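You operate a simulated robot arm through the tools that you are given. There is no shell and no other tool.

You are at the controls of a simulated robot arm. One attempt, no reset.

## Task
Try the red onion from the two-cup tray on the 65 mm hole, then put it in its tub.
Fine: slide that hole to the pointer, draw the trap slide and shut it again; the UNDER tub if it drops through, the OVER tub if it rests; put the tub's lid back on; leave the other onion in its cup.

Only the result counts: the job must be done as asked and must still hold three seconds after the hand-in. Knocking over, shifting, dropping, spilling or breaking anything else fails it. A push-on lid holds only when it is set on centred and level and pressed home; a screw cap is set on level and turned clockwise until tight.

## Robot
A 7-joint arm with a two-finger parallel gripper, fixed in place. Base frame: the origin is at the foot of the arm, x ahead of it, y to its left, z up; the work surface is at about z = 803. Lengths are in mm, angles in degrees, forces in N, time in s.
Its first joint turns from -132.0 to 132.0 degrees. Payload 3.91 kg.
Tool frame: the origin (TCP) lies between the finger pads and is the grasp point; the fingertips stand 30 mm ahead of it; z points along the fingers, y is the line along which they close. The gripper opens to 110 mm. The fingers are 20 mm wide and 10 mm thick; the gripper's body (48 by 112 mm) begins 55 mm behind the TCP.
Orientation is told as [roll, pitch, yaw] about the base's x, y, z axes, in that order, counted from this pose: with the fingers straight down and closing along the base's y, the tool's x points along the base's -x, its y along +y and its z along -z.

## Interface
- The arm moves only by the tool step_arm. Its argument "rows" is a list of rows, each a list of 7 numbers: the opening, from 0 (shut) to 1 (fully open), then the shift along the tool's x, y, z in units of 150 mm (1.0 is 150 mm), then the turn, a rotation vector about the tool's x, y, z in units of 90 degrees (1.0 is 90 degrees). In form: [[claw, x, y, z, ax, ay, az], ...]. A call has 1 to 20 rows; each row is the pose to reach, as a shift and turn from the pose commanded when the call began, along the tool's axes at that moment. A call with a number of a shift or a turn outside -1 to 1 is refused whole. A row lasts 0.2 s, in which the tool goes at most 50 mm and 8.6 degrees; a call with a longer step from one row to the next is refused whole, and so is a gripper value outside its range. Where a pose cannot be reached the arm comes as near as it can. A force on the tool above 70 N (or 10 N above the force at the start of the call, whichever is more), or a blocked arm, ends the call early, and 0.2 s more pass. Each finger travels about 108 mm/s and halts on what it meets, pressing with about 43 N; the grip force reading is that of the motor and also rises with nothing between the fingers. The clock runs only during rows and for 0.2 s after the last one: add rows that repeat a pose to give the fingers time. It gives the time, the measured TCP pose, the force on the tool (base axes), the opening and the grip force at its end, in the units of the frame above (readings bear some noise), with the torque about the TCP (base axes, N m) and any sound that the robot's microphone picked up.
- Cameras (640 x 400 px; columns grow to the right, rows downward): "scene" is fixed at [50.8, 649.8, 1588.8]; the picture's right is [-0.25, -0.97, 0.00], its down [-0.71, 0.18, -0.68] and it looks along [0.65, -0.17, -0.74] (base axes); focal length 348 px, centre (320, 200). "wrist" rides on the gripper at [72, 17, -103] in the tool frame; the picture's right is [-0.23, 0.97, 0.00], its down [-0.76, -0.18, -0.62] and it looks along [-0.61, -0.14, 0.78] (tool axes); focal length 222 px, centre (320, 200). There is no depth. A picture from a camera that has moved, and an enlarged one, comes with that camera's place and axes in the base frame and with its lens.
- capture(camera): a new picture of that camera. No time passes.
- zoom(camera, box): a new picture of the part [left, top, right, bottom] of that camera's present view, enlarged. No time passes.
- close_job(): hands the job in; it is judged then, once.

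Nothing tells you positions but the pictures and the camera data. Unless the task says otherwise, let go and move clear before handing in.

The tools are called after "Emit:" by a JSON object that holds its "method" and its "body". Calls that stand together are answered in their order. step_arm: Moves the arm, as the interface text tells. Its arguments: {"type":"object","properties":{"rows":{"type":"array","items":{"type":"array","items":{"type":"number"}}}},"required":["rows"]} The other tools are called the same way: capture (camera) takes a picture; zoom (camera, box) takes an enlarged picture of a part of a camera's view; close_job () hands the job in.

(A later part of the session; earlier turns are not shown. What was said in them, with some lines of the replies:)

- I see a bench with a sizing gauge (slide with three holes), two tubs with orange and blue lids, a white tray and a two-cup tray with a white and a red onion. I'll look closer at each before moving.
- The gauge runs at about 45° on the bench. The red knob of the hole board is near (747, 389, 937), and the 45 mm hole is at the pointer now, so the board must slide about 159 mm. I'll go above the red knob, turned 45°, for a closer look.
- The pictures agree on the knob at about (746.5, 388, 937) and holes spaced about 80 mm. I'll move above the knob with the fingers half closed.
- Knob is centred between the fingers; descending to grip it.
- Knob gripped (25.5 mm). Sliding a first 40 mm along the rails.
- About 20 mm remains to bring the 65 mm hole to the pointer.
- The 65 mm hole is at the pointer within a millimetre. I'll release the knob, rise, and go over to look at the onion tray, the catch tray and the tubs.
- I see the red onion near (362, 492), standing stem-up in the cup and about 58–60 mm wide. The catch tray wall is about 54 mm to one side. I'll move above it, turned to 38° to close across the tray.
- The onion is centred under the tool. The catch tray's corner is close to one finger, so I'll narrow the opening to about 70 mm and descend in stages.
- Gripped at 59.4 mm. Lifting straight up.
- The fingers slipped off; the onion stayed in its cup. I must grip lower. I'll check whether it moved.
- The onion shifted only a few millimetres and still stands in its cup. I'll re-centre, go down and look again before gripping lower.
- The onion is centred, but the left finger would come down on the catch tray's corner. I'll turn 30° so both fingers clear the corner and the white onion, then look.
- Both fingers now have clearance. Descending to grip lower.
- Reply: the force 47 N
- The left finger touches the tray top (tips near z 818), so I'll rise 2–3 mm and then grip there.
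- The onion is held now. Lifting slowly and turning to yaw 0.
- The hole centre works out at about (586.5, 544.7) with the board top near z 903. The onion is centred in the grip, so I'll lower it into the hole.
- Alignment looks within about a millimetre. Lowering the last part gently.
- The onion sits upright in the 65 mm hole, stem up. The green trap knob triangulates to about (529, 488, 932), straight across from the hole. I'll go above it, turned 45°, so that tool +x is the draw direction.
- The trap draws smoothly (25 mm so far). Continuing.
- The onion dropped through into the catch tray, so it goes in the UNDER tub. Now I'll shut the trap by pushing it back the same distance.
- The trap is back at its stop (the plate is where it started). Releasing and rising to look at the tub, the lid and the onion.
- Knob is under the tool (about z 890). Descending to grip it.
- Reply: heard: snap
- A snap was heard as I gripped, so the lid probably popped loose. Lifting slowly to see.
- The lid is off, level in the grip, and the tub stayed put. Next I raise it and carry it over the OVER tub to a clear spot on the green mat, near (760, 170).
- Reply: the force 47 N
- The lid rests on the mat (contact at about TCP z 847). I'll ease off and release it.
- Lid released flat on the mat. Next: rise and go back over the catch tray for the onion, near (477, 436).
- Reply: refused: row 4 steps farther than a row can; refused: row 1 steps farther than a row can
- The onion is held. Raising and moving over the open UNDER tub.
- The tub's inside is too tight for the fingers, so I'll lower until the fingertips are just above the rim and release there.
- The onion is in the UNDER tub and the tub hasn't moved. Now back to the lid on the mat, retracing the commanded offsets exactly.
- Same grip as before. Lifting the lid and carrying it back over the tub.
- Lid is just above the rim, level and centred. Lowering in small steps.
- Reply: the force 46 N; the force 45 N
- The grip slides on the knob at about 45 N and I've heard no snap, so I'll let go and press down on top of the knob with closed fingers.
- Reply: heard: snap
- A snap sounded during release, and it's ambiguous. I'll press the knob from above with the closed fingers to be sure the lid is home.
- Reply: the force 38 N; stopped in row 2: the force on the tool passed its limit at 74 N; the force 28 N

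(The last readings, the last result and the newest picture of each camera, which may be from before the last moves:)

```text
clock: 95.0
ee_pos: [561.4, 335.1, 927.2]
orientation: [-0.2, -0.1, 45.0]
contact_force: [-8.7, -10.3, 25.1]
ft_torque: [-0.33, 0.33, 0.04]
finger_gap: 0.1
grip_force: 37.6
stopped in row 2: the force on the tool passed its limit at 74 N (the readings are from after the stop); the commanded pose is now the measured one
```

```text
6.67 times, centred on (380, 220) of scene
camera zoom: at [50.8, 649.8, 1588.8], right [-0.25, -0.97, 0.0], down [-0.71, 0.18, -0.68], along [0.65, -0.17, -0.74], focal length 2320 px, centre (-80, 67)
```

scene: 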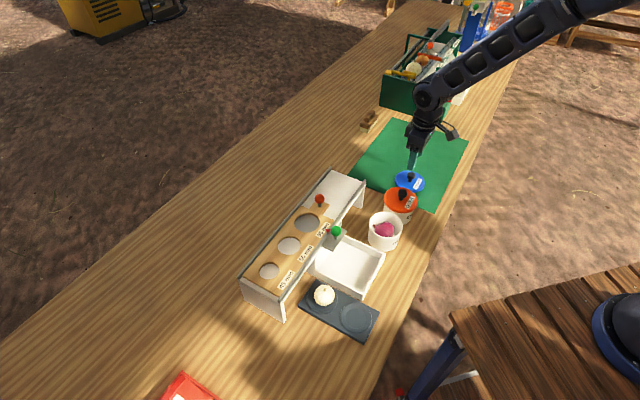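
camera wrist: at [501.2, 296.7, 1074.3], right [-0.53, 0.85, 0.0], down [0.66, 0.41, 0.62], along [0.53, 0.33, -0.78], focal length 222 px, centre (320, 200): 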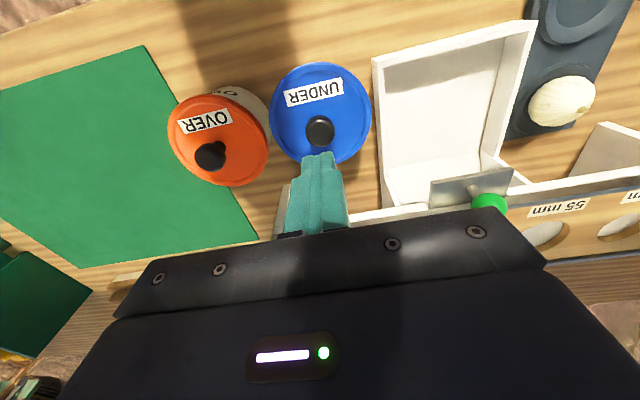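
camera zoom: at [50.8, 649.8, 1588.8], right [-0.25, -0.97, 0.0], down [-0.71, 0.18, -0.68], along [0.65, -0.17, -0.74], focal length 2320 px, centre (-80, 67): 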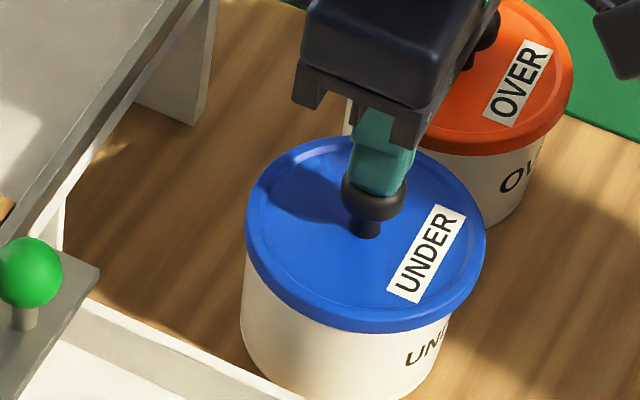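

Pressing to 74 N gave a stiff stop, no further movement and no new snap, so the lid seems already home. I'll rise and inspect it closely.

Emit:
{"method": "step_arm", "body": {"rows": [[0, 0, 0, -0.05, 0, 0, 0], [0, 0, 0, -0.25, 0, 0, 0], [0, 0, 0, -0.55, 0, 0, 0], [0, 0.1, 0, -0.8, 0, 0, 0], [0, 0.3, 0, -0.9, 0, 0, 0]]}}

Emit:
{"method": "zoom", "body": {"camera": "scene", "box": [350, 190, 410, 250]}}

Emit:
{"method": "zoom", "body": {"camera": "scene", "box": [365, 180, 425, 255]}}

Emit:
{"method": "capture", "body": {"camera": "wrist"}}

Emit:
{"method": "zoom", "body": {"camera": "wrist", "box": [160, 40, 440, 220]}}

```text
clock: 96.2
ee_pos: [530.3, 303.7, 1060.5]
orientation: [0.1, -0.2, 45.0]
contact_force: [0.8, 0.7, -0.4]
ft_torque: [-0.01, 0.05, 0.0]
finger_gap: 0.0
grip_force: 37.9
```

```text
6.67 times, centred on (380, 220) of scene
camera zoom: at [50.8, 649.8, 1588.8], right [-0.25, -0.97, 0.0], down [-0.71, 0.18, -0.68], along [0.65, -0.17, -0.74], focal length 2320 px, centre (-80, 67)
```

zoom: 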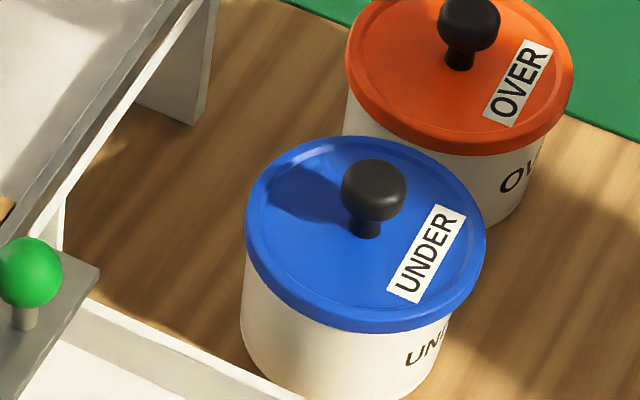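

```text
5.33 times, centred on (395, 218) of scene
camera zoom: at [50.8, 649.8, 1588.8], right [-0.25, -0.97, 0.0], down [-0.71, 0.18, -0.68], along [0.65, -0.17, -0.74], focal length 1856 px, centre (-80, 107)
```

zoom: 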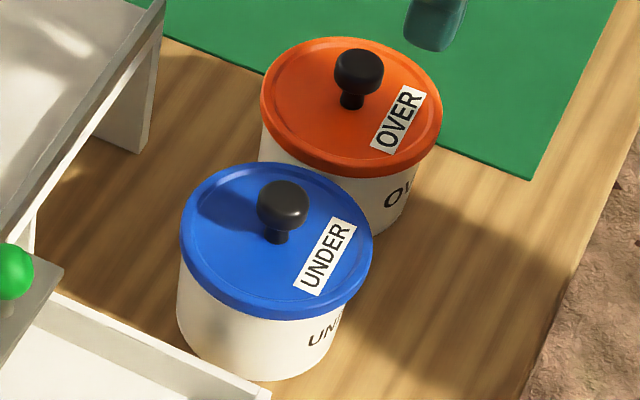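

```text
taken
camera wrist: at [467.6, 263.3, 1163.7], right [-0.53, 0.85, 0.0], down [0.66, 0.41, 0.63], along [0.53, 0.33, -0.78], focal length 222 px, centre (320, 200)
```

wrist: 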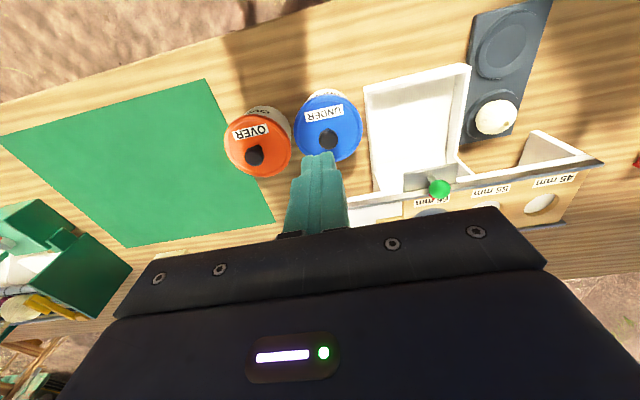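

```text
2.22 times, centred on (300, 130) of wrist
camera zoom: at [467.6, 263.3, 1163.7], right [-0.53, 0.85, 0.0], down [0.66, 0.41, 0.63], along [0.53, 0.33, -0.78], focal length 494 px, centre (364, 356)
```

zoom: 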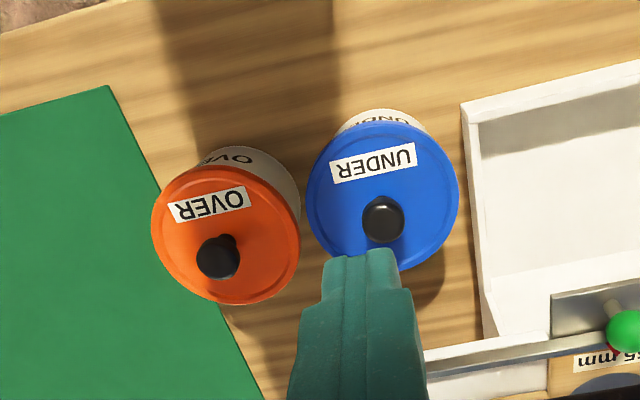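

The lid sits level and at its original height, and the tub hasn't moved. Last check of the gauge and the rest before handing in.

Emit:
{"method": "capture", "body": {"camera": "scene"}}

Emit:
{"method": "zoom", "body": {"camera": "scene", "box": [230, 180, 400, 345]}}

Emit:
{"method": "zoom", "body": {"camera": "scene", "box": [270, 190, 370, 253]}}

```text
taken
```

scene: 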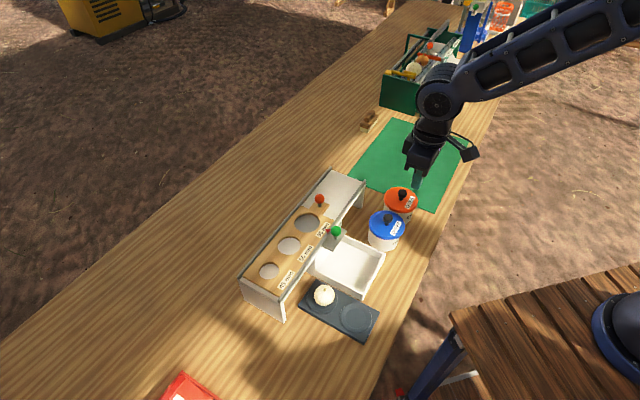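

```text
2.42 times, centred on (315, 262) of scene
camera zoom: at [50.8, 649.8, 1588.8], right [-0.25, -0.97, 0.0], down [-0.71, 0.18, -0.68], along [0.65, -0.17, -0.74], focal length 844 px, centre (332, 48)
```

zoom: 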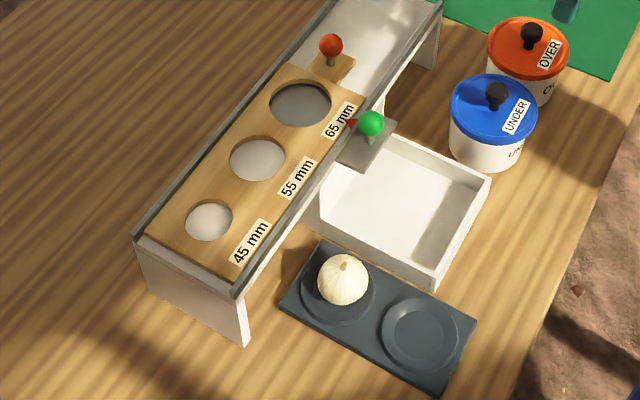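

```text
6.35 times, centred on (320, 222) of scene
camera zoom: at [50.8, 649.8, 1588.8], right [-0.25, -0.97, 0.0], down [-0.71, 0.18, -0.68], along [0.65, -0.17, -0.74], focal length 2210 px, centre (320, 64)
```

zoom: 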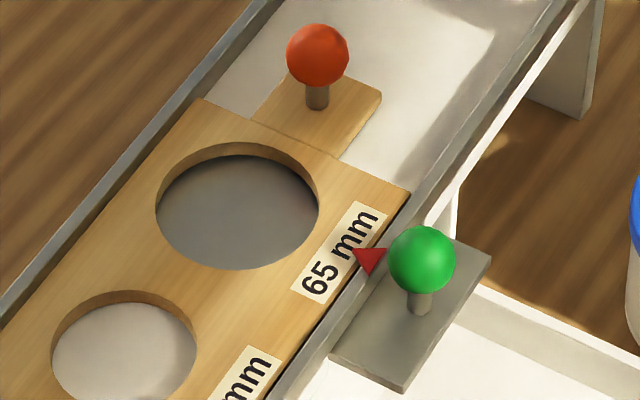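

Everything is in place: the 65 mm hole is at the pointer, the trap is shut, and the white onion is in its cup. The red onion is in the UNDER tub with the lid on, and the arm is clear. Handing in.

Emit:
{"method": "close_job", "body": {}}

```text
The job is handed in.
```

I handed the job in. The red onion dropped through the 65 mm hole, so it's now in the UNDER tub with the lid back on. The hand-in gave no verdict.

- **Gauge:** the 65 mm hole is within about a millimetre of the pointer. I drew the trap slide and shut it again to its stop.
- **Lid:** I heard a snap as I let go of it. I then pressed it to 74 N from above, and it didn't move or snap again. It sits level and at its original height, though about 1–2 mm to one side of where it started. I took it to be home, but didn't test it by pulling.
- **Handling:** my first grip on the onion slipped and shifted it a few millimetres in its cup; the second held. The tub was too narrow for the fingers, so I let the onion drop roughly 50 mm into it.
- **Everything else:** in the last picture the white onion is still in its cup, and the trays and both tubs show no sign of having moved. The arm is clear of them.
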